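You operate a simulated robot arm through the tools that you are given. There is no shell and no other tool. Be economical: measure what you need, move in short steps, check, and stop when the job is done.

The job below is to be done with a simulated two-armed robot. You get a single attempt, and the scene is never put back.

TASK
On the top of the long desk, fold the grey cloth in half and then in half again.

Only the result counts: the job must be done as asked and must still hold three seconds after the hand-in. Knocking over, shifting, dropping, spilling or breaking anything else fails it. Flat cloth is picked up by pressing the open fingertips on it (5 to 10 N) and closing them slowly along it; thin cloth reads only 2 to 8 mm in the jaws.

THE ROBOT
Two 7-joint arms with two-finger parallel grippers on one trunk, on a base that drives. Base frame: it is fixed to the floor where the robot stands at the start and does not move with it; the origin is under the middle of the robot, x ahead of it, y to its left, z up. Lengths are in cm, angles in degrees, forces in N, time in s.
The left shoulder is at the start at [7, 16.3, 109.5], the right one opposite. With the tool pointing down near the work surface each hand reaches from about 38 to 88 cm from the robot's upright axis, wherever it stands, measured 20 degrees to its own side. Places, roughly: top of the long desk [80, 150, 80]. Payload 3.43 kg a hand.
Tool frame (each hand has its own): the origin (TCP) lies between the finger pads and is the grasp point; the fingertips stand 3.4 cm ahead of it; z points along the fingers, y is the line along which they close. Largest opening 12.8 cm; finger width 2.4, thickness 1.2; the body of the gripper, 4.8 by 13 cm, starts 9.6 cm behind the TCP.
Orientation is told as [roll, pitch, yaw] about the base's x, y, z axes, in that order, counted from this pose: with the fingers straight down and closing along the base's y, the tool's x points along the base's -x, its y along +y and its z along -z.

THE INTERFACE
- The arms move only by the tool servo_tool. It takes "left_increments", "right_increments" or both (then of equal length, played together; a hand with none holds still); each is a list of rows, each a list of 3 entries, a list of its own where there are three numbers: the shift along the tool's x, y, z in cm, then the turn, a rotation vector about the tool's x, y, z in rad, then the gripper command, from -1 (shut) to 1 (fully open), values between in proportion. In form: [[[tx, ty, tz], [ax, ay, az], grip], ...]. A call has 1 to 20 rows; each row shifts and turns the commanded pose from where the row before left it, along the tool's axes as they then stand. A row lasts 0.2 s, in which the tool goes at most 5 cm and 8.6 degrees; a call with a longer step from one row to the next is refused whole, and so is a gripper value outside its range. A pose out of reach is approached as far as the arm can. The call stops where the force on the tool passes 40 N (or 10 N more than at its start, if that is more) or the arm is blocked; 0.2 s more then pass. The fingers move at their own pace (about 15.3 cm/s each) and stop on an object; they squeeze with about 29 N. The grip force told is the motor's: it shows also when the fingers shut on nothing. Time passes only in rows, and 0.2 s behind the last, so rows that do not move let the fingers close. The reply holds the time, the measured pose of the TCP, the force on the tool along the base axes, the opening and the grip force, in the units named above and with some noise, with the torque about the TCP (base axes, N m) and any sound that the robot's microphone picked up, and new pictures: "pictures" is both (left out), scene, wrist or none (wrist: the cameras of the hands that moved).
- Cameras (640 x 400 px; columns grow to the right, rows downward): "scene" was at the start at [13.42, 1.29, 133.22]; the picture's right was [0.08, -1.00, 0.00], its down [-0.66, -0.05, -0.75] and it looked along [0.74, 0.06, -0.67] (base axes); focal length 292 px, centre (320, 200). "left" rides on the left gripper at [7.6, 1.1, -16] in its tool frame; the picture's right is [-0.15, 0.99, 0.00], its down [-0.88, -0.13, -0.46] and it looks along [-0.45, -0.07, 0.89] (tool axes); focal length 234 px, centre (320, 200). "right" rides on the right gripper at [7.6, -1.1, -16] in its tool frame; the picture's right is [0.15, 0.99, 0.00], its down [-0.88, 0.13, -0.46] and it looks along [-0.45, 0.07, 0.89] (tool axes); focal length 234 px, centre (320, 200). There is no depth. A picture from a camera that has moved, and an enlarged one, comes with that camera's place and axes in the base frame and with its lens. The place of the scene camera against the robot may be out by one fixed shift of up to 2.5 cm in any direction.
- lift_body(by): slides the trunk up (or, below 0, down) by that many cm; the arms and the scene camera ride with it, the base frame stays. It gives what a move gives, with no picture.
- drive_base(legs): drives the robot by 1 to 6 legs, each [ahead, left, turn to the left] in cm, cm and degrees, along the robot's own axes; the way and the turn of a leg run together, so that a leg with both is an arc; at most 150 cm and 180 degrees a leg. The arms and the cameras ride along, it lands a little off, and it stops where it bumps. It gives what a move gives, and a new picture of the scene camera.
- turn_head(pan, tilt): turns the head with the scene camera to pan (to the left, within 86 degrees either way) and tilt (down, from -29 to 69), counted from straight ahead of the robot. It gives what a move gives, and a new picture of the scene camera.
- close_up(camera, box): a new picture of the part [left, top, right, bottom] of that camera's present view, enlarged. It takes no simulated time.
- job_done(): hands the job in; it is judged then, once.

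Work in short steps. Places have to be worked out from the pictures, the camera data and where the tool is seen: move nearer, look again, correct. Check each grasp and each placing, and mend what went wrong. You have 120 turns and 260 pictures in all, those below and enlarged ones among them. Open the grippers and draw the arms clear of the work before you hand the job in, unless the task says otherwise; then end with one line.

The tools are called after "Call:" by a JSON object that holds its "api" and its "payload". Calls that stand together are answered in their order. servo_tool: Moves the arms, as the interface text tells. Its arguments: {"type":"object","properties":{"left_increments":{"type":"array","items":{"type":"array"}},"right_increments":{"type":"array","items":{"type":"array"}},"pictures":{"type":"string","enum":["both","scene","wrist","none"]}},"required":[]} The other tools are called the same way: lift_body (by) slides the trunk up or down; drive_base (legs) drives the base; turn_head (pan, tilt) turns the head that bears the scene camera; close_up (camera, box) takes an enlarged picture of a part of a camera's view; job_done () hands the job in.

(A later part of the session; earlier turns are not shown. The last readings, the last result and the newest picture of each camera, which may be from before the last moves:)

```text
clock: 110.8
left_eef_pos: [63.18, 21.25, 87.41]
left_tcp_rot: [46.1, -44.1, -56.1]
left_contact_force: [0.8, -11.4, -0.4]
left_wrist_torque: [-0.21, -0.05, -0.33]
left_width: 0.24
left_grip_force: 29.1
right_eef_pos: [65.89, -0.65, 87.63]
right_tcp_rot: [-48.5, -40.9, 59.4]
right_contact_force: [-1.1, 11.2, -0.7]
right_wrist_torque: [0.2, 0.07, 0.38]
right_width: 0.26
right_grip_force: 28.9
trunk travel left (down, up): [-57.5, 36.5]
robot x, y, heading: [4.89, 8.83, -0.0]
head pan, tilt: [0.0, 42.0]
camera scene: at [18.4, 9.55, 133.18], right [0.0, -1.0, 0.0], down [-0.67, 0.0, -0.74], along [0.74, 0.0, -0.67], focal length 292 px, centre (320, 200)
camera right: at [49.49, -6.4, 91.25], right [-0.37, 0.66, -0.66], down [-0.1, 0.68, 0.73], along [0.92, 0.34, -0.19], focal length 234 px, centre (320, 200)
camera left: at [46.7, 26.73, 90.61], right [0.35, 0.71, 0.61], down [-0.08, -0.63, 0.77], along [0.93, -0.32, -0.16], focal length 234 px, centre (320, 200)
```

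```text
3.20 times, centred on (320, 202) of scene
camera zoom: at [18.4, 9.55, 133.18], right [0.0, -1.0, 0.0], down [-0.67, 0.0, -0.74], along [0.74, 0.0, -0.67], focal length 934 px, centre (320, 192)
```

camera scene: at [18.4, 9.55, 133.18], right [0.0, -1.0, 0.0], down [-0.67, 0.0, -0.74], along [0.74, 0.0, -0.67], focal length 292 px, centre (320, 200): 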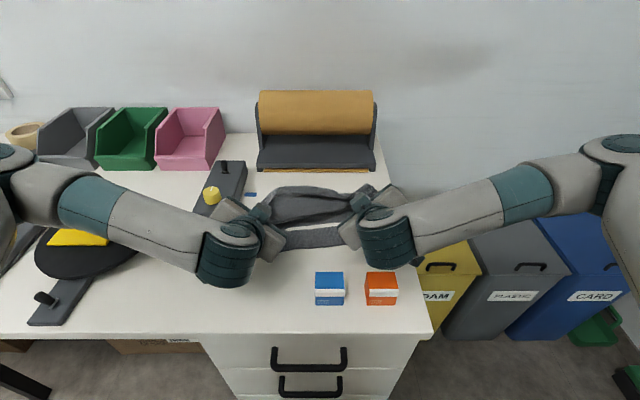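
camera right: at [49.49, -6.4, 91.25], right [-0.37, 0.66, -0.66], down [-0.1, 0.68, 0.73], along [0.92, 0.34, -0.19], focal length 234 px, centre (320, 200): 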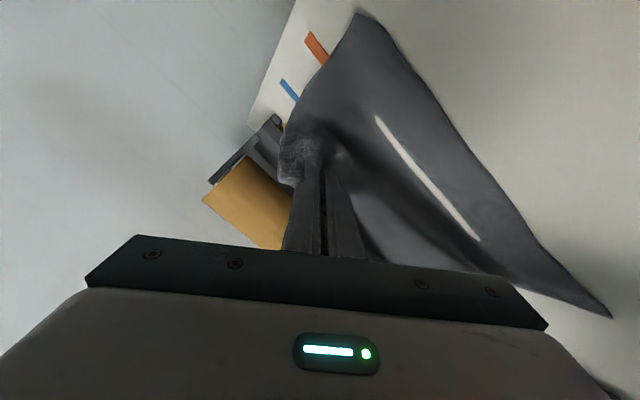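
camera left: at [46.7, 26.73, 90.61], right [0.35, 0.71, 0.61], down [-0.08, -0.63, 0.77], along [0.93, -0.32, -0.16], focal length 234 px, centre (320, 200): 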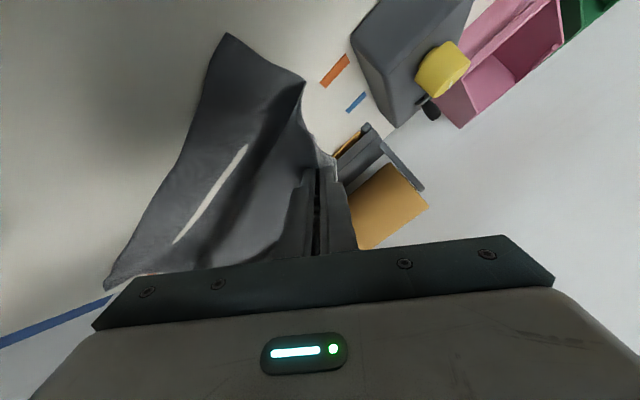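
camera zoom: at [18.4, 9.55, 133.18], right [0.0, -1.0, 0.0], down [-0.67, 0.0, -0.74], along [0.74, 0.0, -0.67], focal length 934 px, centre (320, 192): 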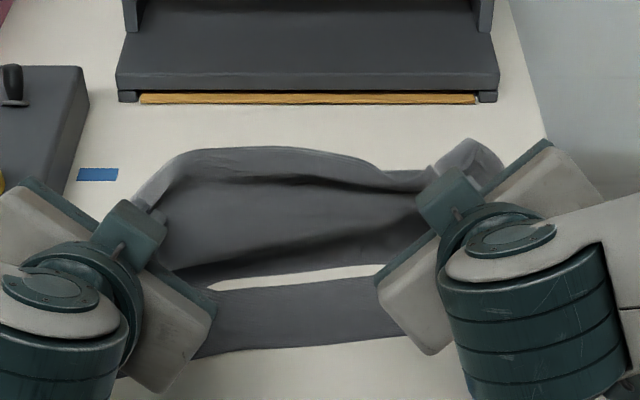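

Now it's a true fold: the sheet's top face curves up and back toward the hands with no overhang. Continuing toward me and down, keeping the right hand clear above the boxes.

Call:
{"api": "servo_tool", "payload": {"left_increments": [[[0.776, -0.574, -0.276], [0, 0, 0], -1], [[0.776, -0.574, -0.276], [0, 0, 0], -1], [[0.776, -0.574, -0.276], [0, 0, 0], -1], [[0.776, -0.574, -0.276], [0, 0, 0], -1], [[0.776, -0.574, -0.276], [0, 0, 0], -1], [[0, 0, 0], [0, 0, 0], -1]], "right_increments": [[[0.495, 0.414, -0.321], [0, 0, 0], -1], [[0.495, 0.414, -0.321], [0, 0, 0], -1], [[0.495, 0.414, -0.321], [0, 0, 0], -1], [[0.495, 0.414, -0.321], [0, 0, 0], -1], [[0.495, 0.414, -0.321], [0, 0, 0], -1], [[0, 0, 0], [0, 0, 0], -1]], "pictures": "both"}}

Call:
{"api": "close_up", "payload": {"camera": "scene", "box": [220, 150, 420, 275]}}

```text
clock: 112.2
left_eef_pos: [59.73, 21.28, 83.93]
left_tcp_rot: [46.2, -44.2, -56.1]
left_contact_force: [2.3, -16.3, 2.6]
left_wrist_torque: [-0.35, -0.09, -0.47]
left_width: 0.23
left_grip_force: 29.2
right_eef_pos: [62.87, -0.77, 85.57]
right_tcp_rot: [-48.3, -41.0, 59.3]
right_contact_force: [-2.2, 15.9, -2.1]
right_wrist_torque: [0.23, 0.14, 0.54]
right_width: 0.27
right_grip_force: 29.3
trunk travel left (down, up): [-57.5, 36.5]
robot x, y, heading: [4.99, 8.62, -0.0]
head pan, tilt: [0.0, 42.0]
camera scene: at [18.39, 9.54, 133.18], right [0.0, -1.0, 0.0], down [-0.67, 0.0, -0.74], along [0.74, 0.0, -0.67], focal length 292 px, centre (320, 200)
camera right: at [46.46, -6.48, 89.22], right [-0.38, 0.66, -0.65], down [-0.1, 0.67, 0.73], along [0.92, 0.34, -0.19], focal length 234 px, centre (320, 200)
camera left: at [43.07, 26.72, 87.16], right [0.35, 0.71, 0.61], down [-0.08, -0.63, 0.77], along [0.93, -0.32, -0.16], focal length 234 px, centre (320, 200)
```

scene: 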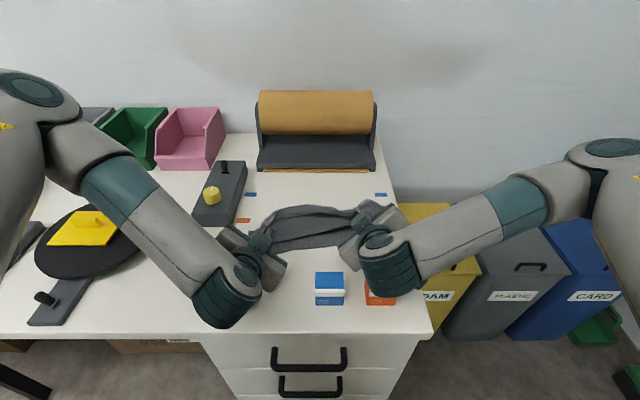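
right: 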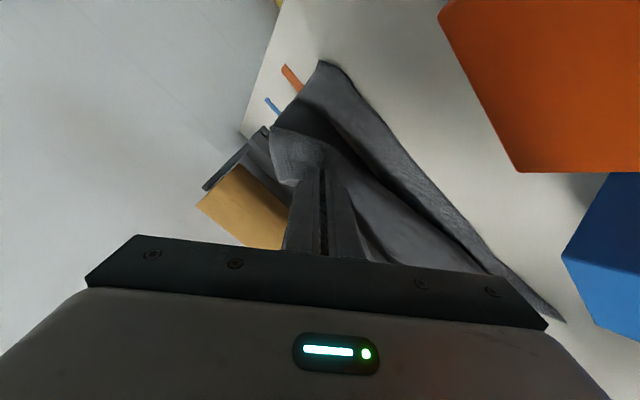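
left: 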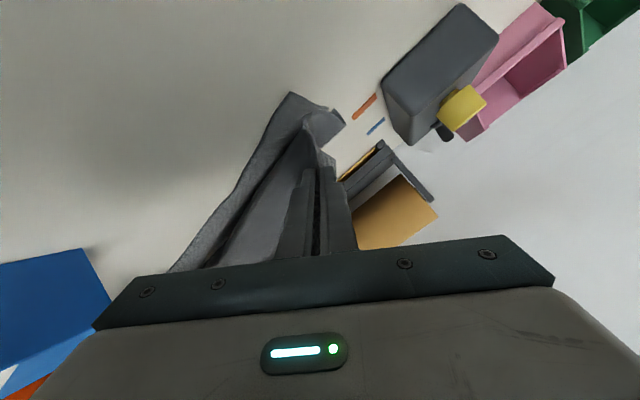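

```text
3.20 times, centred on (320, 212) of scene
camera zoom: at [18.39, 9.54, 133.18], right [0.0, -1.0, 0.0], down [-0.67, 0.0, -0.74], along [0.74, 0.0, -0.67], focal length 934 px, centre (320, 160)
```

zoom: 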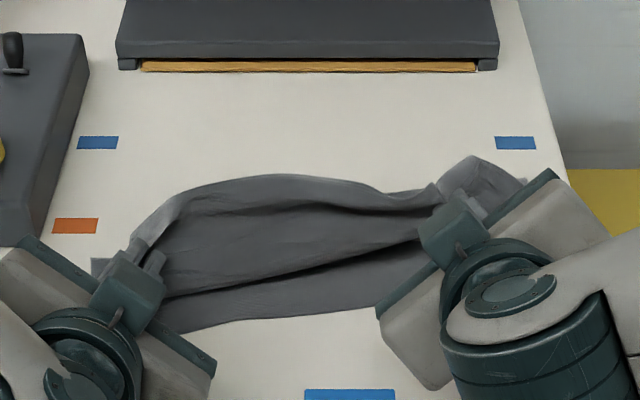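

Releasing here: open, then withdraw up and back, and look at how it settles.

Call:
{"api": "servo_tool", "payload": {"left_increments": [[[0, 0, 0], [0, 0, 0], -0.6], [[0, 0, 0], [0, 0, 0], -0.2], [[-0.25, 0.18, -0.93], [0, 0, 0], -0.2], [[-0.5, 0.37, -1.86], [0, 0, 0], -0.2], [[-1, 0.74, -2.8], [0, 0, 0], -0.2], [[-1, 0.74, -2.8], [0.0372, 0.0503, 0], -0.2], [[-1, 0.74, -2.8], [0.0372, 0.0503, 0], -0.2], [[-1, 0.74, -2.8], [0.0372, 0.0503, 0], -0.2]], "right_increments": [[[0, 0, 0], [0, 0, 0], -0.6], [[0, 0, 0], [0, 0, 0], -0.2], [[-0.24, -0.2, -0.93], [0, 0, 0], -0.2], [[-0.5, -0.4, -1.86], [0, 0, 0], -0.2], [[-1, -0.8, -2.8], [0, 0, 0], -0.2], [[-1, -0.8, -2.8], [-0.0401, 0.0479, 0], -0.2], [[-1, -0.8, -2.8], [-0.0401, 0.0479, 0], -0.2], [[-1, -0.8, -2.8], [-0.0401, 0.0479, 0], -0.2]], "pictures": "scene"}}

Call:
{"api": "close_up", "payload": {"camera": "scene", "box": [220, 150, 420, 275]}}

```text
clock: 114.0
left_eef_pos: [57.13, 17.94, 94.61]
left_tcp_rot: [34.9, -37.3, -48.6]
left_contact_force: [-0.6, -1.2, 0.3]
left_wrist_torque: [-0.01, 0.01, -0.01]
left_width: 5.09
left_grip_force: 0.1
left hand out of reach, approached as far as the arm can: row 4, 5, 6, 7, 8
right_eef_pos: [56.08, 0.7, 98.22]
right_tcp_rot: [-37.0, -34.7, 52.1]
right_contact_force: [-0.3, 0.8, -0.9]
right_wrist_torque: [0.02, 0.0, 0.02]
right_width: 5.12
right_grip_force: 0.0
right hand out of reach, approached as far as the arm can: row 6, 7
trunk travel left (down, up): [-57.5, 36.5]
robot x, y, heading: [5.16, 8.91, -0.4]
head pan, tilt: [0.0, 42.0]
camera scene: at [18.16, 9.53, 133.19], right [0.0, -1.0, 0.0], down [-0.67, 0.0, -0.74], along [0.74, 0.0, -0.67], focal length 292 px, centre (320, 200)
```

scene: 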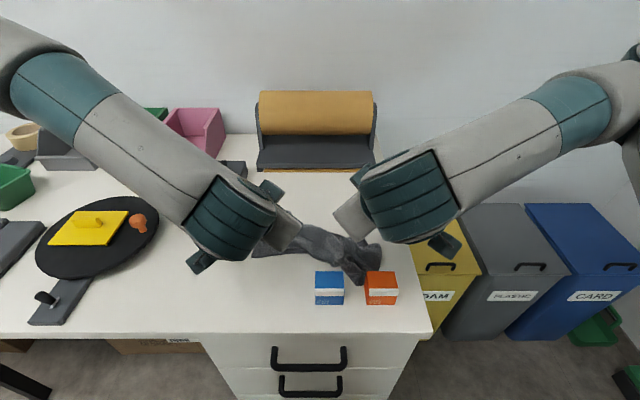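

```text
3.20 times, centred on (320, 212) of scene
camera zoom: at [18.16, 9.53, 133.19], right [0.0, -1.0, 0.0], down [-0.67, 0.0, -0.74], along [0.74, 0.0, -0.67], focal length 934 px, centre (320, 160)
```

zoom: 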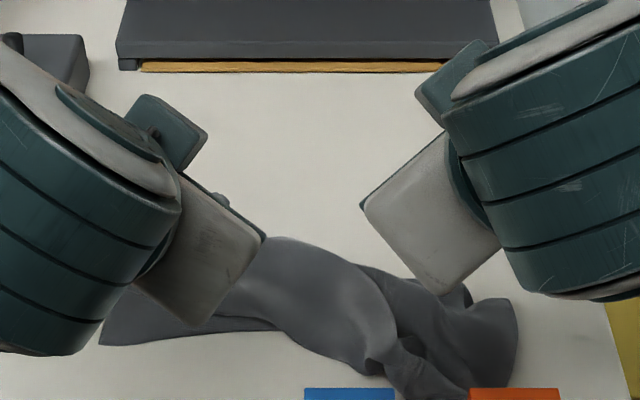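

The right part got dragged toward the boxes. Straightening the hands up and out of view to see the cloth's state.

Call:
{"api": "servo_tool", "payload": {"left_increments": [[[0, 0, -0.5], [0.0476, 0.0643, 0], -0.2], [[0, 0, -0.5], [0.0476, 0.0643, 0], -0.2], [[0, 0, -0.5], [0.0476, 0.0643, 0], -0.2], [[0, 0, -0.5], [0.0476, 0.0643, 0], -0.2], [[0, 0, -0.5], [0.0476, 0.0643, 0], -0.2], [[0, 0, -0.5], [0.0476, 0.0643, 0], -0.2], [[0, 0, -0.5], [0.0476, 0.0643, 0], -0.2], [[0, 0, -0.5], [0.0476, 0.0643, 0], -0.2], [[0, 0, -0.5], [0.0476, 0.0643, 0], -0.2], [[0, 1, -1], [0, 0, -0.12], -0.2], [[0, 2, -1], [0, 0, -0.12], -0.2], [[0, 2, -1], [0, 0, -0.12], -0.2], [[0, 2, -1], [0, 0, -0.12], -0.2], [[0, 2, -1], [0, 0, -0.12], -0.2]], "right_increments": [[[0, 0, -0.5], [-0.0513, 0.0614, 0], -0.2], [[0, 0, -0.5], [-0.0513, 0.0614, 0], -0.2], [[0, 0, -0.5], [-0.0513, 0.0614, 0], -0.2], [[0, 0, -0.5], [-0.0513, 0.0614, 0], -0.2], [[0, 0, -0.5], [-0.0513, 0.0614, 0], -0.2], [[0, 0, -0.5], [-0.0513, 0.0614, 0], -0.2], [[0, 0, -0.5], [-0.0513, 0.0614, 0], -0.2], [[0, 0, -0.5], [-0.0513, 0.0614, 0], -0.2], [[0, 0, -0.5], [-0.0513, 0.0614, 0], -0.2], [[0, -1, -1], [0, 0, 0.12], -0.2], [[0, -2, -1], [0, 0, 0.12], -0.2], [[0, -2, -1], [0, 0, 0.12], -0.2], [[0, -2, -1], [0, 0, 0.12], -0.2], [[0, -2, -1], [0, 0, 0.12], -0.2]], "pictures": "both"}}

Call:
{"api": "close_up", "payload": {"camera": "scene", "box": [220, 170, 420, 295]}}

```text
clock: 117.0
left_eef_pos: [57.44, 26.1, 103.83]
left_tcp_rot: [0.3, -8.2, -2.0]
left_contact_force: [0.2, -0.5, -0.3]
left_wrist_torque: [0.01, 0.01, -0.04]
left_width: 5.1
left_grip_force: 0.1
right_eef_pos: [56.91, -7.39, 107.43]
right_tcp_rot: [-1.6, -7.9, 5.6]
right_contact_force: [0.3, 0.5, 0.1]
right_wrist_torque: [0.04, 0.0, -0.02]
right_width: 5.1
right_grip_force: 0.0
trunk travel left (down, up): [-57.5, 36.5]
robot x, y, heading: [4.99, 8.45, 0.2]
head pan, tilt: [0.0, 42.0]
camera scene: at [18.34, 9.5, 133.18], right [0.0, -1.0, 0.0], down [-0.67, 0.0, -0.74], along [0.74, 0.0, -0.67], focal length 292 px, centre (320, 200)
camera right: at [47.25, -9.11, 122.27], right [-0.24, 0.97, -0.05], down [0.79, 0.22, 0.57], along [0.56, 0.1, -0.82], focal length 234 px, centre (320, 200)
camera left: at [47.7, 27.57, 118.56], right [0.18, 0.98, 0.03], down [0.8, -0.16, 0.58], along [0.57, -0.08, -0.82], focal length 234 px, centre (320, 200)
```

scene: 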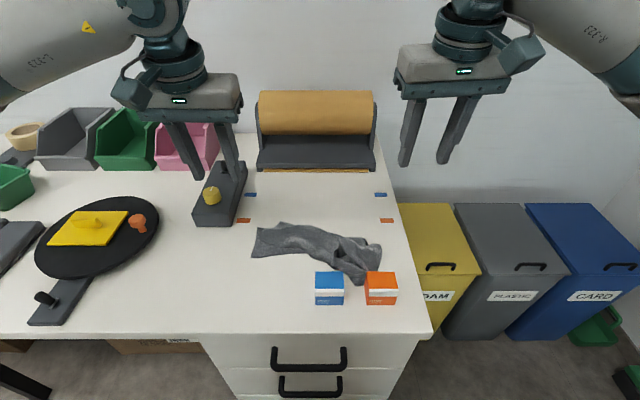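
right: 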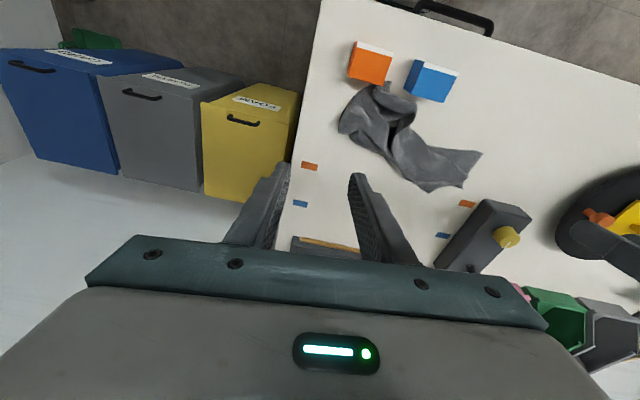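
left: 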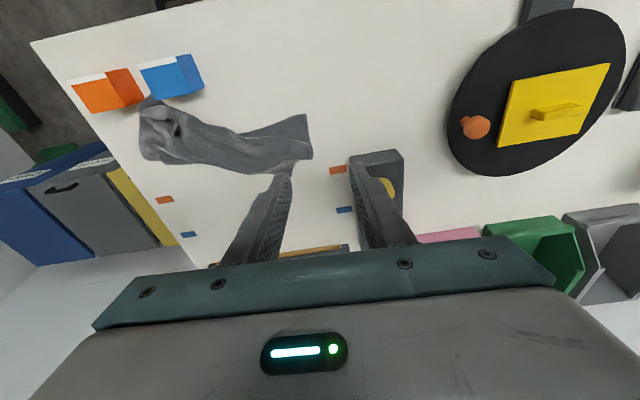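

```text
3.20 times, centred on (320, 232) of scene
camera zoom: at [18.34, 9.5, 133.18], right [0.0, -1.0, 0.0], down [-0.67, 0.0, -0.74], along [0.74, 0.0, -0.67], focal length 934 px, centre (320, 96)
```

zoom: 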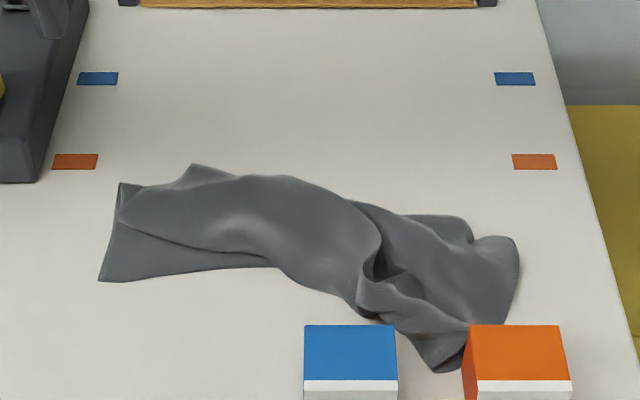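

The cloth is crumpled with a corner lying between the two boxes (boxes unmoved). Taking detailed looks before recovering.

Call:
{"api": "close_up", "payload": {"camera": "right", "box": [310, 30, 510, 200]}}

Call:
{"api": "close_up", "payload": {"camera": "left", "box": [60, 40, 340, 200]}}

```text
2.35 times, centred on (410, 115) of right
camera zoom: at [47.25, -9.11, 122.27], right [-0.24, 0.97, -0.05], down [0.79, 0.22, 0.57], along [0.56, 0.1, -0.82], focal length 551 px, centre (108, 400)
```

zoom: 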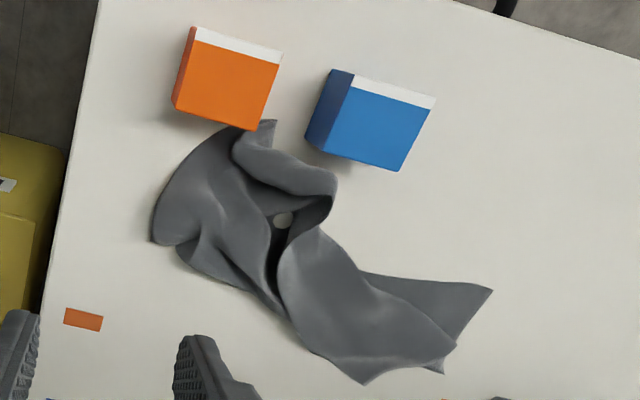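

```text
2.29 times, centred on (200, 120) of left
camera zoom: at [47.7, 27.57, 118.56], right [0.18, 0.98, 0.03], down [0.8, -0.16, 0.58], along [0.57, -0.08, -0.82], focal length 535 px, centre (594, 383)
```

zoom: 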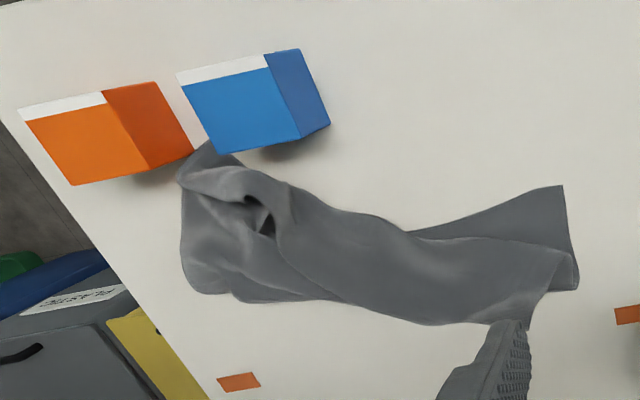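

It's a skewed fold: the far-right corner overshot to between the boxes while the left undershot. I'll undo it: the right hand pinches the overshot flap around (55.5, 1) and carries it back over to the far side.

Call:
{"api": "servo_tool", "payload": {"left_increments": [[[0, 2, -0.5], [0, 0.03, 0], -0.1], [[0, 2, -0.5], [0, 0.03, 0], -0.1], [[0, 2, 0], [0, 0.03, 0], -0.1], [[0, 0, 0], [0, 0.03, 0], -0.1], [[0, 0, 0], [0, 0.02, 0], -0.1], [[0, 0, 0], [0, 0, 0], -0.1], [[0, 0, 0], [0, 0, 0], -0.1]], "right_increments": [[[0.2, 2, 2], [0.01, 0.03, 0.03], -0.14], [[0.2, 2, 3], [0.01, 0.03, 0.03], -0.14], [[0.2, 2, 3], [0.01, 0.03, 0.03], -0.14], [[0.2, 2, 3], [0, 0.03, 0.01], -0.14], [[0, 0.4, 3], [0, 0.02, 0], -0.14], [[0, 0, 3], [0, 0, 0], -0.14], [[0, 0, 0], [0, 0, 0], -0.14]], "pictures": "wrist"}}

```text
clock: 118.6
left_eef_pos: [57.63, 32.25, 104.84]
left_tcp_rot: [0.3, -0.1, -2.1]
left_contact_force: [-0.9, -0.5, 0.6]
left_wrist_torque: [-0.02, 0.02, 0.01]
left_width: 5.76
left_grip_force: 0.0
right_eef_pos: [56.76, 0.45, 90.11]
right_tcp_rot: [-2.8, 0.1, -0.4]
right_contact_force: [0.4, 0.8, -0.1]
right_wrist_torque: [0.03, 0.0, 0.01]
right_width: 5.52
right_grip_force: 0.0
trunk travel left (down, up): [-57.5, 36.5]
robot x, y, heading: [4.86, 8.9, 0.1]
head pan, tilt: [0.0, 42.0]
camera right: at [49.15, -0.04, 106.02], right [-0.14, 0.99, -0.05], down [0.88, 0.15, 0.45], along [0.45, 0.02, -0.89], focal length 234 px, centre (320, 200)
camera left: at [49.96, 33.57, 120.75], right [0.18, 0.98, 0.01], down [0.87, -0.16, 0.46], along [0.45, -0.08, -0.89], focal length 234 px, centre (320, 200)
```

right: 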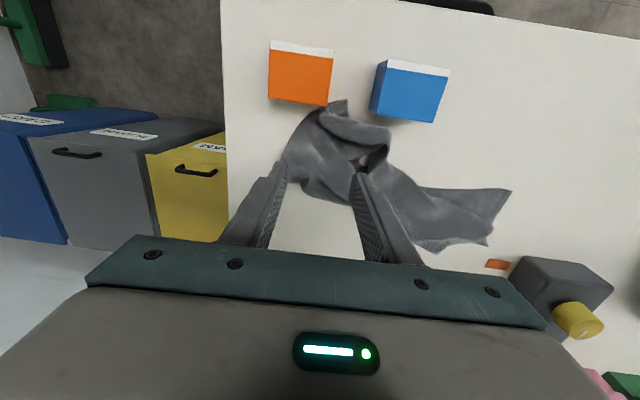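
left: 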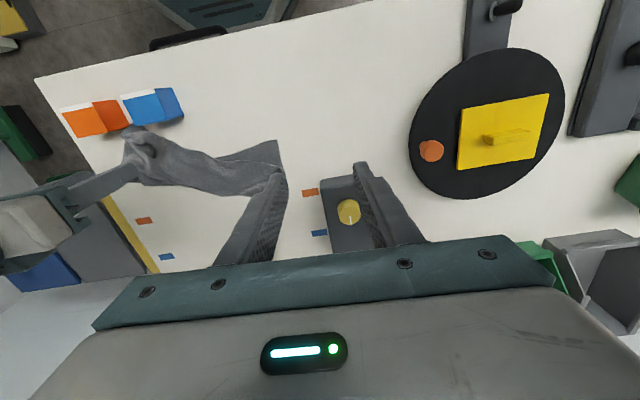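

Call:
{"api": "close_up", "payload": {"camera": "right", "box": [250, 80, 530, 260]}}

```text
2.22 times, centred on (390, 170) of right
camera zoom: at [49.15, -0.04, 106.02], right [-0.14, 0.99, -0.05], down [0.88, 0.15, 0.45], along [0.45, 0.02, -0.89], focal length 520 px, centre (164, 267)
```

zoom: 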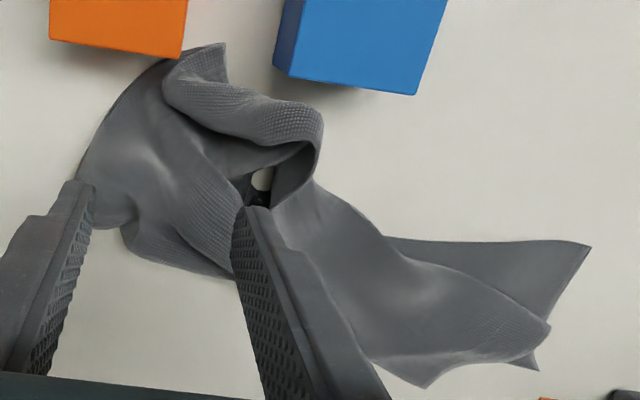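

The left (near-left) corner at (58, 24) is clean and single-layer. I'll grip that with the left hand and lift it to see what comes free; the right hand withdraws.

Call:
{"api": "servo_tool", "payload": {"left_increments": [[[-0.4, -2.3, 3], [0, 0, 0], -0.14], [[-0.4, -2.3, 3.5], [0, 0, 0.02], -0.14], [[-0.4, -2.3, 3.5], [0, 0, 0.015], -0.14], [[-0.4, -2.3, 3.5], [0, 0, 0], -0.14], [[-0.3, -2.3, 3.5], [0, 0, 0], -0.14], [[0, 0, 3.5], [0, 0, 0], -0.14], [[0, 0, 1.5], [0, 0, 0], -0.14], [[0, 0, 0], [0, 0, 0], -0.14]], "right_increments": [[[0, 0, -3], [0, 0, 0], -0.14], [[0, -1, -3], [0, 0, 0], -0.14], [[0, -2, -3], [0, 0, 0], -0.14], [[0, -3, -2], [0, 0, 0], -0.14], [[0, -3, 0], [0, 0, 0], -0.14], [[0, -3, 0], [0, 0, 0], -0.14], [[0, 0, 0], [0, 0, 0], -0.14], [[0, 0, 0], [0, 0, 0], -0.14]], "pictures": "wrist"}}

```text
clock: 120.4
left_eef_pos: [59.1, 20.71, 82.67]
left_tcp_rot: [0.3, -0.2, -4.1]
left_contact_force: [-0.5, 0.5, -0.3]
left_wrist_torque: [-0.01, -0.01, -0.02]
left_width: 5.5
left_grip_force: 0.1
right_eef_pos: [56.54, -11.1, 101.7]
right_tcp_rot: [-2.8, 0.1, -0.4]
right_contact_force: [0.1, 0.1, -0.2]
right_wrist_torque: [0.0, -0.03, -0.01]
right_width: 5.5
right_grip_force: 0.0
trunk travel left (down, up): [-57.5, 36.5]
robot x, y, heading: [5.05, 8.75, -0.1]
head pan, tilt: [0.0, 42.0]
camera right: at [48.97, -11.54, 117.64], right [-0.14, 0.99, -0.05], down [0.88, 0.15, 0.45], along [0.45, 0.02, -0.89], focal length 234 px, centre (320, 200)
camera left: at [51.38, 22.34, 98.62], right [0.22, 0.98, 0.01], down [0.87, -0.2, 0.46], along [0.45, -0.09, -0.89], focal length 234 px, centre (320, 200)
```

right: 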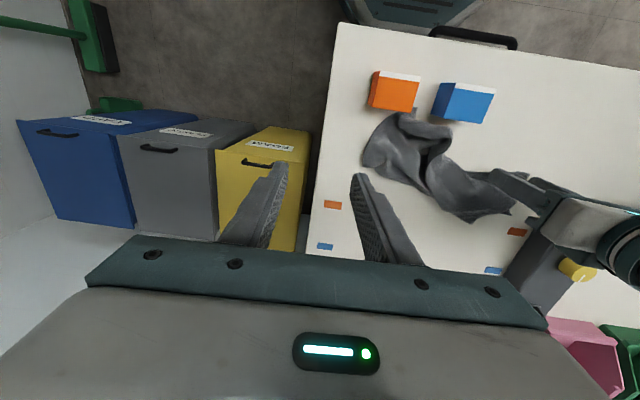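
left: 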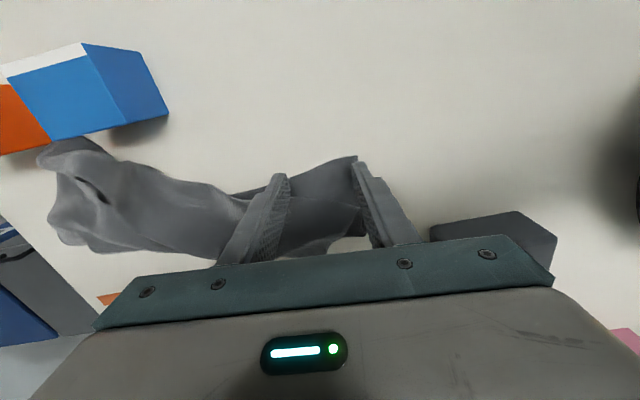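

Well placed on the corner. Trim, press lightly and close.

Call:
{"api": "servo_tool", "payload": {"left_increments": [[[-0.4, -0.6, 0.6], [0, 0, 0], -0.14], [[0, 0, 0.4], [0, 0, 0], -0.14], [[0, 0, 0.18], [0, 0, 0], -0.14], [[0, 0, 0], [0, 0, 0], -0.14], [[0, 0, 0], [0, 0, 0], -0.2], [[0, 0, 0], [0, 0, 0], -0.26], [[0, 0, 0], [0, 0, 0], -0.32], [[0, 0, 0], [0, 0, 0], -0.38], [[0, 0, 0], [0, 0, 0], -0.44], [[0, 0, 0], [0, 0, 0], -0.5], [[0, 0, 0], [0, 0, 0], -0.56], [[0, 0, 0], [0, 0, 0], -0.62], [[0, 0, 0], [0, 0, 0], -0.68], [[0, 0, 0], [0, 0, 0], -0.74], [[0, 0, 0], [0, 0, 0], -0.8], [[0, 0, 0], [0, 0, 0], -0.86], [[0, 0, 0], [0, 0, 0], -0.92], [[0, 0, 0], [0, 0, 0], -1], [[0, 0, 0], [0, 0, 0], -1]], "pictures": "none"}}

```text
clock: 124.4
left_eef_pos: [59.29, 20.11, 81.63]
left_tcp_rot: [0.4, -0.2, -4.1]
left_contact_force: [-0.2, 0.2, 10.9]
left_wrist_torque: [-0.04, -0.05, 0.03]
left_width: 0.25
left_grip_force: 29.1
right_eef_pos: [56.51, -11.14, 101.65]
right_tcp_rot: [-2.9, 0.0, -0.4]
right_contact_force: [-0.7, 0.2, -0.4]
right_wrist_torque: [0.0, 0.01, 0.02]
right_width: 5.51
right_grip_force: 0.0
trunk travel left (down, up): [-57.5, 36.5]
robot x, y, heading: [4.99, 8.97, -0.3]
head pan, tilt: [0.0, 42.0]
```

Gripped (2.5 mm). Lifting up and slightly ahead, away from the boxes.

Call:
{"api": "servo_tool", "payload": {"left_increments": [[[-0.3, 0, -1.5], [0, 0, 0], -1], [[-0.5, 0, -2], [0, 0, 0], -1], [[-0.8, 0, -2], [0, 0, 0], -1], [[-0.8, 0, -2], [0, 0, 0], -1], [[-0.8, 0, -2], [0, 0, 0], -1], [[-0.8, 0, -2], [0, 0, 0], -1], [[-0.8, 0, -2], [0, 0, 0], -1], [[-0.8, 0, -2], [0, 0, 0], -1], [[-0.8, 0, -2], [0, 0, 0], -1], [[-0.8, 0, -2], [0, 0, 0], -1], [[-0.8, 0, -2], [0, 0, 0], -1], [[0, 0, 0], [0, 0, 0], -1], [[0, 0, 0], [0, 0, 0], -1]], "pictures": "both"}}

Call:
{"api": "close_up", "payload": {"camera": "right", "box": [320, 60, 640, 260]}}

```text
clock: 127.2
left_eef_pos: [67.35, 19.25, 102.9]
left_tcp_rot: [0.4, 0.0, -4.1]
left_contact_force: [-0.5, 0.4, -1.4]
left_wrist_torque: [-0.01, -0.02, -0.03]
left_width: 0.25
left_grip_force: 29.1
right_eef_pos: [56.55, -11.19, 101.72]
right_tcp_rot: [-2.8, 0.1, -0.4]
right_contact_force: [-0.5, 0.0, 0.2]
right_wrist_torque: [0.01, -0.01, -0.03]
right_width: 5.52
right_grip_force: 0.1
trunk travel left (down, up): [-57.5, 36.5]
robot x, y, heading: [5.25, 8.99, 0.1]
head pan, tilt: [0.0, 42.0]
camera scene: at [18.38, 9.48, 133.18], right [0.0, -1.0, 0.0], down [-0.67, 0.0, -0.74], along [0.74, 0.0, -0.67], focal length 292 px, centre (320, 200)
camera left: at [59.72, 20.96, 119.0], right [0.22, 0.98, 0.01], down [0.87, -0.2, 0.46], along [0.45, -0.09, -0.89], focal length 234 px, centre (320, 200)
```

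scene: 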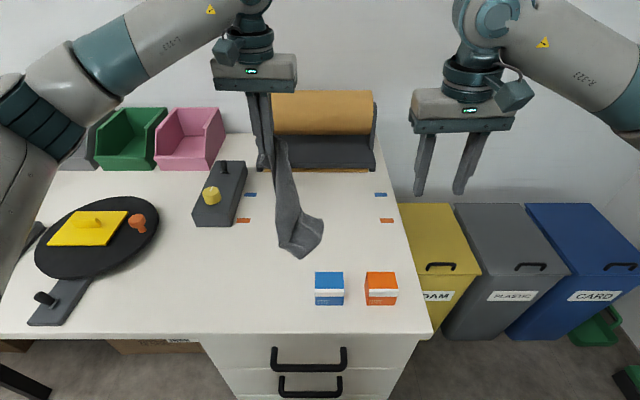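
left: 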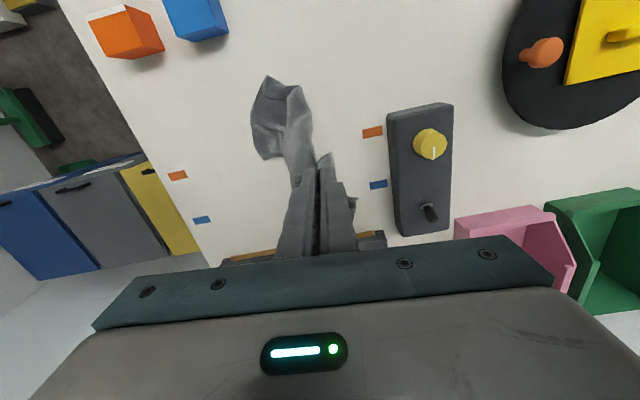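

```text
2.00 times, centred on (480, 160) of right
camera zoom: at [49.0, -11.5, 117.63], right [-0.14, 0.99, -0.05], down [0.88, 0.15, 0.45], along [0.45, 0.02, -0.89], focal length 468 px, centre (0, 280)
```

zoom: 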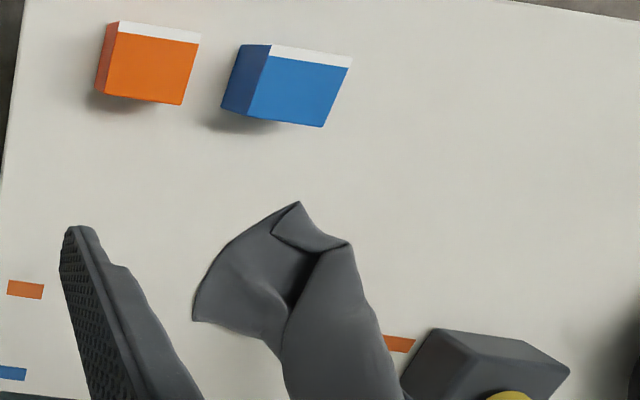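

The cloth is free and the boxes haven't moved. Raising the trunk so the cloth hangs almost fully from this corner to see the others.

Call:
{"api": "lift_body", "payload": {"by": 16}}

Call:
{"api": "close_up", "payload": {"camera": "scene", "box": [160, 60, 480, 260]}}

Call:
{"api": "close_up", "payload": {"camera": "right", "box": [320, 60, 640, 260]}}

```text
clock: 129.1
left_eef_pos: [67.31, 19.31, 119.01]
left_tcp_rot: [0.4, -0.2, -4.1]
left_contact_force: [0.3, 0.3, -0.3]
left_wrist_torque: [0.03, 0.01, -0.01]
left_width: 0.26
left_grip_force: 28.6
right_eef_pos: [56.62, -11.07, 117.74]
right_tcp_rot: [-2.8, 0.2, -0.4]
right_contact_force: [-0.8, 0.0, 0.7]
right_wrist_torque: [0.01, 0.02, -0.02]
right_width: 5.51
right_grip_force: 0.0
trunk travel left (down, up): [-73.5, 20.5]
robot x, y, heading: [5.02, 8.7, -0.0]
head pan, tilt: [0.0, 42.0]
```

```text
2.00 times, centred on (320, 160) of scene
camera zoom: at [18.42, 9.49, 149.17], right [0.0, -1.0, 0.0], down [-0.67, 0.0, -0.74], along [0.74, 0.0, -0.67], focal length 584 px, centre (320, 280)
```

zoom: 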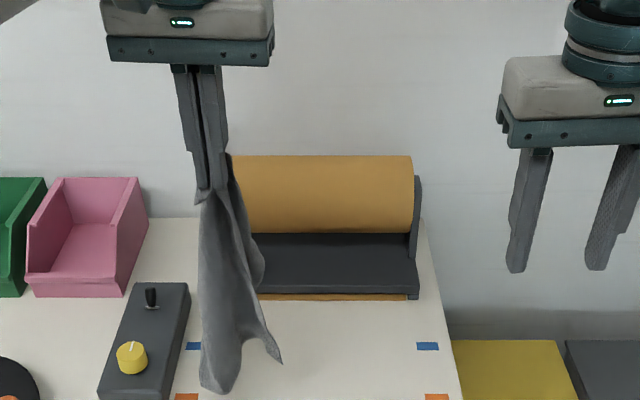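

```text
2.00 times, centred on (480, 160) of right
camera zoom: at [49.03, -11.49, 133.61], right [-0.14, 0.99, -0.05], down [0.88, 0.15, 0.45], along [0.45, 0.02, -0.89], focal length 468 px, centre (0, 280)
```

zoom: 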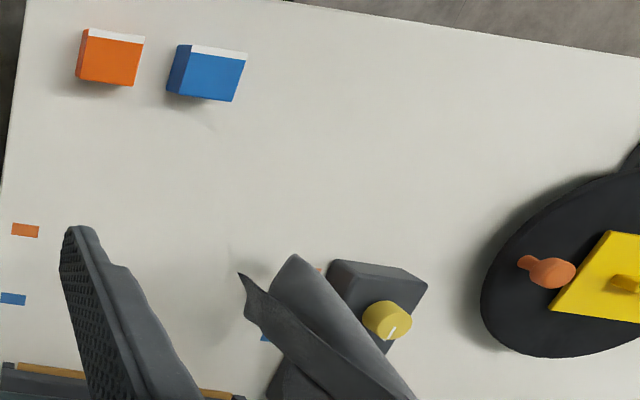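

The cloth hangs free from its near-left corner. I'll carry it toward far-right, then lay it down dragging diagonally back to near-left so it spreads out.

Call:
{"api": "servo_tool", "payload": {"left_increments": [[[-1.2, -2.2, 0], [0, 0, 0], -1], [[-1.2, -2.2, 0], [0, 0, 0], -1], [[-1.2, -2.2, 0], [0, 0, 0], -1], [[-1.2, -2.2, 0], [0, 0, 0], -1], [[-1.2, -2.2, 0], [0, 0, 0], -1], [[-1.2, -2.2, 0], [0, 0, 0], -1], [[-1.2, -2.2, 0], [0, 0, 0], -1], [[-0.8, -2.0, 0], [0, 0, 0], -1], [[0, 0, 1.0], [0, 0, 0], -1], [[0, 0, 1.5], [0, 0, 0], -1], [[0, 0, 0], [0, 0, 0], -1]], "pictures": "none"}}

Call:
{"api": "close_up", "payload": {"camera": "scene", "box": [160, 60, 480, 260]}}

```text
clock: 131.4
left_eef_pos: [75.34, 1.39, 116.41]
left_tcp_rot: [0.4, -0.2, -4.1]
left_contact_force: [-0.1, 0.3, 0.4]
left_wrist_torque: [0.02, 0.0, 0.01]
left_width: 0.26
left_grip_force: 28.5
right_eef_pos: [56.59, -11.08, 117.68]
right_tcp_rot: [-2.8, 0.2, -0.4]
right_contact_force: [-0.2, 0.3, 1.0]
right_wrist_torque: [-0.01, 0.02, -0.02]
right_width: 5.5
right_grip_force: 0.0
trunk travel left (down, up): [-73.5, 20.5]
robot x, y, heading: [4.66, 8.69, 0.2]
head pan, tilt: [0.0, 42.0]
```

```text
2.00 times, centred on (320, 160) of scene
camera zoom: at [18.36, 9.44, 149.18], right [0.0, -1.0, 0.0], down [-0.67, 0.0, -0.74], along [0.74, 0.0, -0.67], focal length 584 px, centre (320, 280)
```

zoom: 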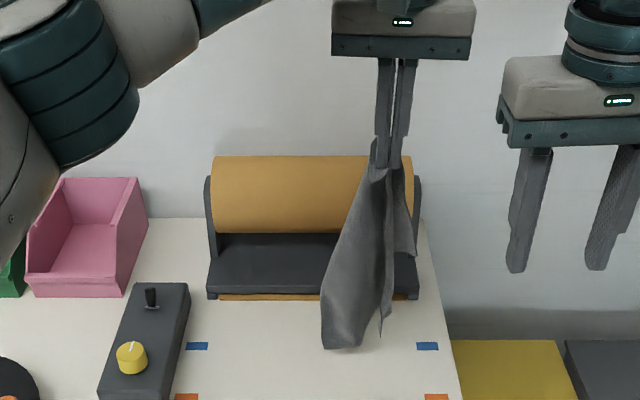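

Tail end is lower-left facing. Laying it down diagonally now.

Call:
{"api": "servo_tool", "payload": {"left_increments": [[[0.96, 1.31, 0.8], [0, 0, 0], -1], [[0.96, 1.31, 0.9], [0, 0, 0], -1], [[0.96, 1.31, 1.0], [0, 0, 0], -1], [[0.96, 1.31, 1.2], [0, 0, 0], -1], [[0.96, 1.31, 1.4], [0, 0, 0], -1], [[0.96, 1.31, 1.6], [0, 0, 0], -1], [[0.96, 1.31, 1.8], [0, 0, 0], -1], [[0.96, 1.31, 2.0], [0, 0, 0], -1], [[0.96, 1.31, 2.0], [0, 0, 0], -1], [[0.96, 1.31, 2.0], [0, 0, 0], -1], [[0.96, 1.31, 2.1], [0, 0, 0], -1], [[0.96, 1.31, 2.2], [0, 0, 0], -1], [[0.96, 1.31, 2.2], [0, 0, 0], -1], [[0.96, 1.31, 2.2], [0, 0, 0], -1], [[0.96, 1.31, 2.2], [0, 0, 0], -1], [[0.96, 1.31, 2.2], [0, 0, 0], -1], [[0.96, 1.31, 2.2], [0, 0, 0], -1], [[0.96, 1.31, 2.0], [0, 0, 0], -1]], "pictures": "scene"}}

Call:
{"api": "close_up", "payload": {"camera": "right", "box": [240, 0, 640, 260]}}

```text
clock: 135.2
left_eef_pos: [59.74, 26.4, 84.37]
left_tcp_rot: [0.3, -0.2, -4.2]
left_contact_force: [0.3, 0.2, -0.3]
left_wrist_torque: [0.02, 0.0, 0.02]
left_width: 0.27
left_grip_force: 28.6
right_eef_pos: [56.62, -11.06, 117.76]
right_tcp_rot: [-2.8, 0.1, -0.4]
right_contact_force: [0.4, 0.6, -0.1]
right_wrist_torque: [0.02, 0.02, 0.03]
right_width: 5.51
right_grip_force: 0.0
trunk travel left (down, up): [-73.5, 20.5]
robot x, y, heading: [5.12, 8.9, -0.2]
head pan, tilt: [0.0, 42.0]
camera scene: at [18.37, 9.59, 149.19], right [0.0, -1.0, 0.0], down [-0.67, 0.0, -0.74], along [0.74, 0.0, -0.67], focal length 292 px, centre (320, 200)
```

scene: 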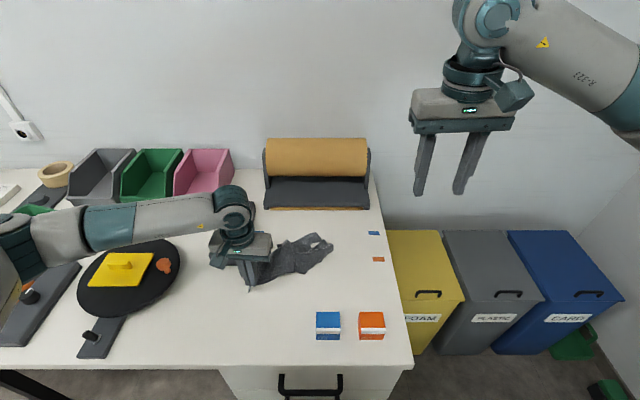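

```text
1.54 times, centred on (440, 130) of right
camera zoom: at [48.98, -11.4, 133.66], right [-0.14, 0.99, -0.05], down [0.88, 0.15, 0.45], along [0.45, 0.02, -0.89], focal length 360 px, centre (135, 308)
```

zoom: 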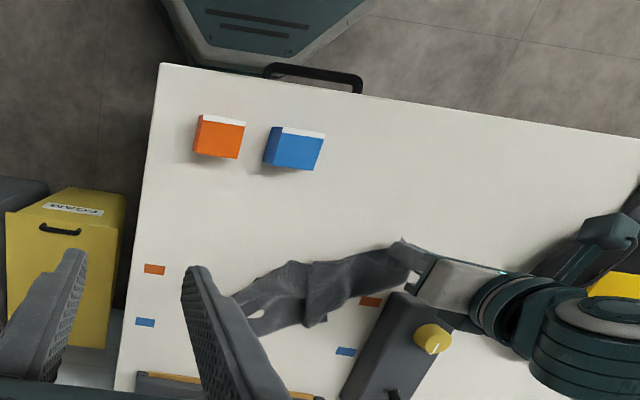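

It's laid as a narrow strip; sides still tucked. Looking closer at the shape.

Call:
{"api": "close_up", "payload": {"camera": "scene", "box": [210, 210, 370, 310]}}

```text
4.00 times, centred on (290, 260) of scene
camera zoom: at [18.37, 9.59, 149.19], right [0.0, -1.0, 0.0], down [-0.67, 0.0, -0.74], along [0.74, 0.0, -0.67], focal length 1168 px, centre (440, -40)
```

zoom: 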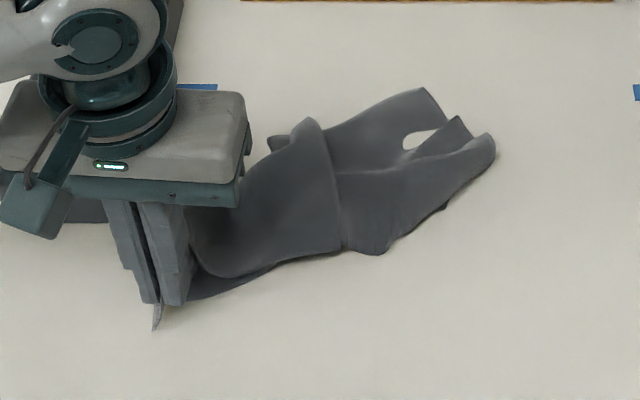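

I'll bring the right hand to pinch the far-side edge of the tail at about (77, 14), to spread the cloth between both hands.

Call:
{"api": "servo_tool", "payload": {"right_increments": [[[-2.27, 2.78, 2.9], [0, 0, 0], -0.3], [[-2.27, 2.78, 2.9], [0, 0, 0], -0.3], [[-2.27, 2.78, 2.9], [0, 0, 0], -0.3], [[-2.27, 2.78, 2.9], [0, 0, 0], -0.3], [[-2.27, 2.78, 2.9], [0, 0, 0], -0.3], [[-2.27, 2.78, 2.9], [0, 0, 0], -0.3], [[-2.27, 2.78, 2.9], [0.02, 0, 0], -0.3], [[-2.27, 2.78, 2.9], [0.02, 0, 0], -0.3], [[-2.27, 2.78, 2.9], [0.01, 0, 0], -0.3], [[0, 0, 2.5], [0, 0, 0], -0.3], [[0, 0, 0], [0, 0, 0], -0.3]], "pictures": "wrist"}}

Call:
{"api": "close_up", "payload": {"camera": "right", "box": [200, 60, 560, 280]}}

```text
clock: 137.7
left_eef_pos: [59.73, 26.38, 84.37]
left_tcp_rot: [0.2, -0.1, -4.1]
left_contact_force: [0.0, -0.4, 0.9]
left_wrist_torque: [0.01, 0.01, 0.0]
left_width: 0.25
left_grip_force: 29.2
right_eef_pos: [77.12, 11.92, 87.66]
right_tcp_rot: [-5.7, 0.1, -0.4]
right_contact_force: [-1.0, -0.3, -0.3]
right_wrist_torque: [-0.06, -0.03, 0.01]
right_width: 4.49
right_grip_force: 0.0
trunk travel left (down, up): [-73.5, 20.5]
robot x, y, heading: [5.04, 9.03, 0.1]
head pan, tilt: [0.0, 42.0]
camera right: at [69.61, 12.4, 103.69], right [-0.14, 0.99, -0.1], down [0.88, 0.17, 0.44], along [0.45, -0.02, -0.89], focal length 234 px, centre (320, 200)
```

right: 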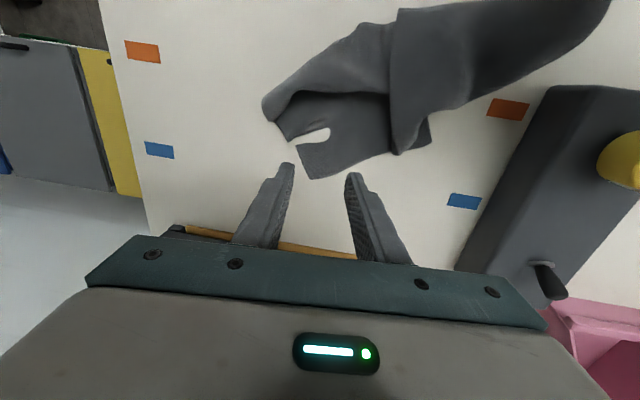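

```text
1.78 times, centred on (380, 170) of right
camera zoom: at [69.61, 12.4, 103.69], right [-0.14, 0.99, -0.1], down [0.88, 0.17, 0.44], along [0.45, -0.02, -0.89], focal length 416 px, centre (213, 253)
```

zoom: 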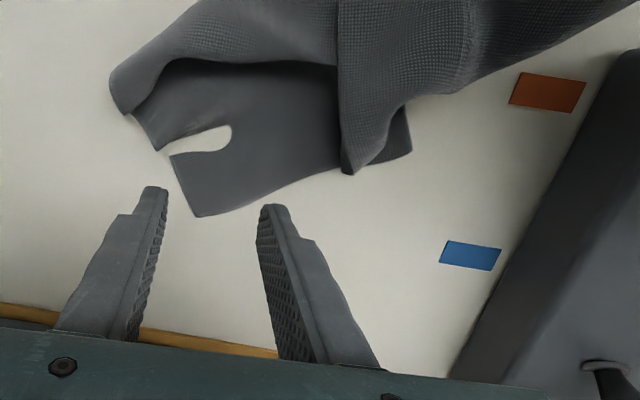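

Useful: I can see real cloth corners — a top-layer corner at about (75.5, 19) and another at (80, 10). Holding a short edge with y-closing jaws gives a ridge parallel to the fold, i.e. the free-hinging grip. Moving the right hand to the (75.5, 19) corner, turned 40° to pinch it diagonally.

Call:
{"api": "servo_tool", "payload": {"right_increments": [[[1.5, 2.9, -0.5], [-0.05, 0, 0], -0.2], [[1.5, 2.9, 0], [-0.05, 0, 0], -0.2], [[1.5, 2.9, 0], [0, 0, 0], -0.2], [[0, 0, 0], [0, 0, -0.12], -0.2], [[0, 0, 0], [0, 0, -0.12], -0.2], [[0, 0, 0], [0, 0, -0.12], -0.2], [[0, 0, 0], [0, 0, -0.12], -0.2], [[0, 0, 0], [0, 0, -0.12], -0.2], [[0, 0, 0], [0, 0, -0.1], -0.2], [[0, 0, 0], [0, 0, 0], -0.2]], "pictures": "wrist"}}

Call:
{"api": "close_up", "payload": {"camera": "right", "box": [180, 60, 500, 270]}}

```text
clock: 139.8
left_eef_pos: [59.85, 26.37, 84.38]
left_tcp_rot: [0.4, -0.1, -4.2]
left_contact_force: [-0.6, 0.3, 0.9]
left_wrist_torque: [-0.02, -0.01, 0.01]
left_width: 0.27
left_grip_force: 29.1
right_eef_pos: [72.83, 20.91, 87.7]
right_tcp_rot: [0.1, 0.0, 39.8]
right_contact_force: [-0.1, 0.8, -1.1]
right_wrist_torque: [-0.02, 0.0, -0.01]
right_width: 5.13
right_grip_force: 0.1
trunk travel left (down, up): [-73.5, 20.5]
robot x, y, heading: [4.76, 8.83, -0.2]
head pan, tilt: [0.0, 42.0]
camera right: at [67.61, 15.03, 103.72], right [-0.75, 0.67, 0.0], down [0.59, 0.66, 0.46], along [0.3, 0.34, -0.89], focal length 234 px, centre (320, 200)
```

right: 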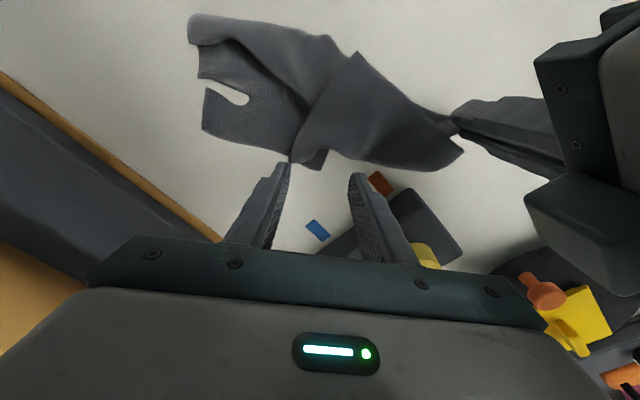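

```text
1.90 times, centred on (340, 165) of right
camera zoom: at [67.61, 15.03, 103.72], right [-0.75, 0.67, 0.0], down [0.59, 0.66, 0.46], along [0.3, 0.34, -0.89], focal length 446 px, centre (282, 267)
```

zoom: 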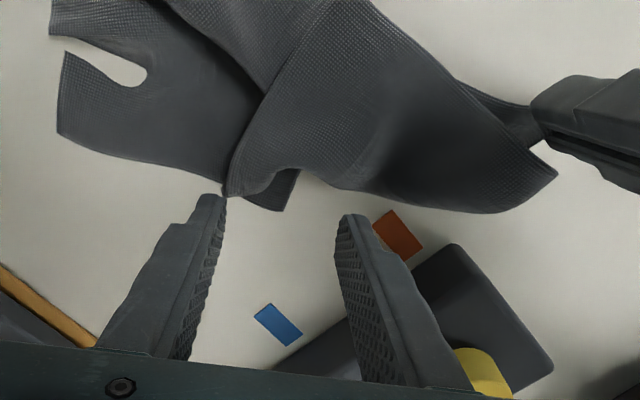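

That corner's edge runs to the left hand's corner (≈22 cm): so it's the far-left corner, i.e. I can hold the whole left edge. Positioning and descending.

Call:
{"api": "servo_tool", "payload": {"right_increments": [[[0.26, 1.25, 1], [0, 0, 0], -0.2], [[0, 0, 1.5], [0, 0, 0], -0.2], [[0, 0, 1.5], [0, 0, 0], -0.2], [[0, 0, 1.0], [0, 0, 0], -0.2], [[0, 0, 0.5], [0, 0, 0], -0.2], [[0, 0, 0.3], [0, 0, 0], -0.2], [[0, 0, 0], [0, 0, 0], -0.2]], "pictures": "none"}}

Call:
{"api": "close_up", "payload": {"camera": "right", "box": [180, 60, 500, 270]}}

```text
clock: 141.4
left_eef_pos: [59.76, 26.34, 84.34]
left_tcp_rot: [0.4, -0.3, -4.1]
left_contact_force: [0.7, 0.2, -0.1]
left_wrist_torque: [0.0, 0.02, 0.0]
left_width: 0.25
left_grip_force: 29.2
right_eef_pos: [71.84, 21.74, 81.95]
right_tcp_rot: [0.2, 0.0, 39.7]
right_contact_force: [-0.6, -1.0, 2.6]
right_wrist_torque: [-0.08, -0.03, 0.01]
right_width: 5.11
right_grip_force: 0.0
trunk travel left (down, up): [-73.5, 20.5]
robot x, y, heading: [4.6, 9.08, -0.0]
head pan, tilt: [0.0, 42.0]
```

```text
1.90 times, centred on (340, 165) of right
camera zoom: at [66.61, 15.81, 97.94], right [-0.74, 0.67, 0.0], down [0.59, 0.66, 0.46], along [0.3, 0.34, -0.89], focal length 446 px, centre (282, 267)
```

zoom: 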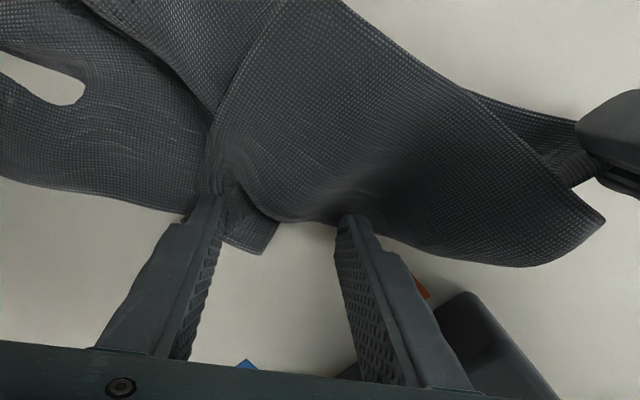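

Fingers sit on the rim; shifting 1.2 cm inward, pressing, and closing.

Call:
{"api": "servo_tool", "payload": {"right_increments": [[[0, 0, -0.6], [0, 0, 0], -0.2], [[1.2, 0, 0], [0, 0, 0], -0.2], [[0, 0, 0.6], [0, 0, 0], -0.2], [[0, 0, 0.15], [0, 0, 0], -0.2], [[0, 0, 0], [0, 0, 0], -0.2]], "pictures": "none"}}

```text
clock: 142.7
left_eef_pos: [59.76, 26.37, 84.36]
left_tcp_rot: [0.6, -0.2, -4.1]
left_contact_force: [0.5, -0.1, 0.2]
left_wrist_torque: [-0.01, -0.03, 0.01]
left_width: 0.25
left_grip_force: 28.9
right_eef_pos: [70.85, 20.91, 81.78]
right_tcp_rot: [0.1, -0.2, 39.7]
right_contact_force: [0.6, -1.2, 6.5]
right_wrist_torque: [-0.19, -0.09, 0.02]
right_width: 5.17
right_grip_force: 0.0
trunk travel left (down, up): [-73.5, 20.5]
robot x, y, heading: [4.88, 8.9, 0.2]
head pan, tilt: [0.0, 42.0]
```

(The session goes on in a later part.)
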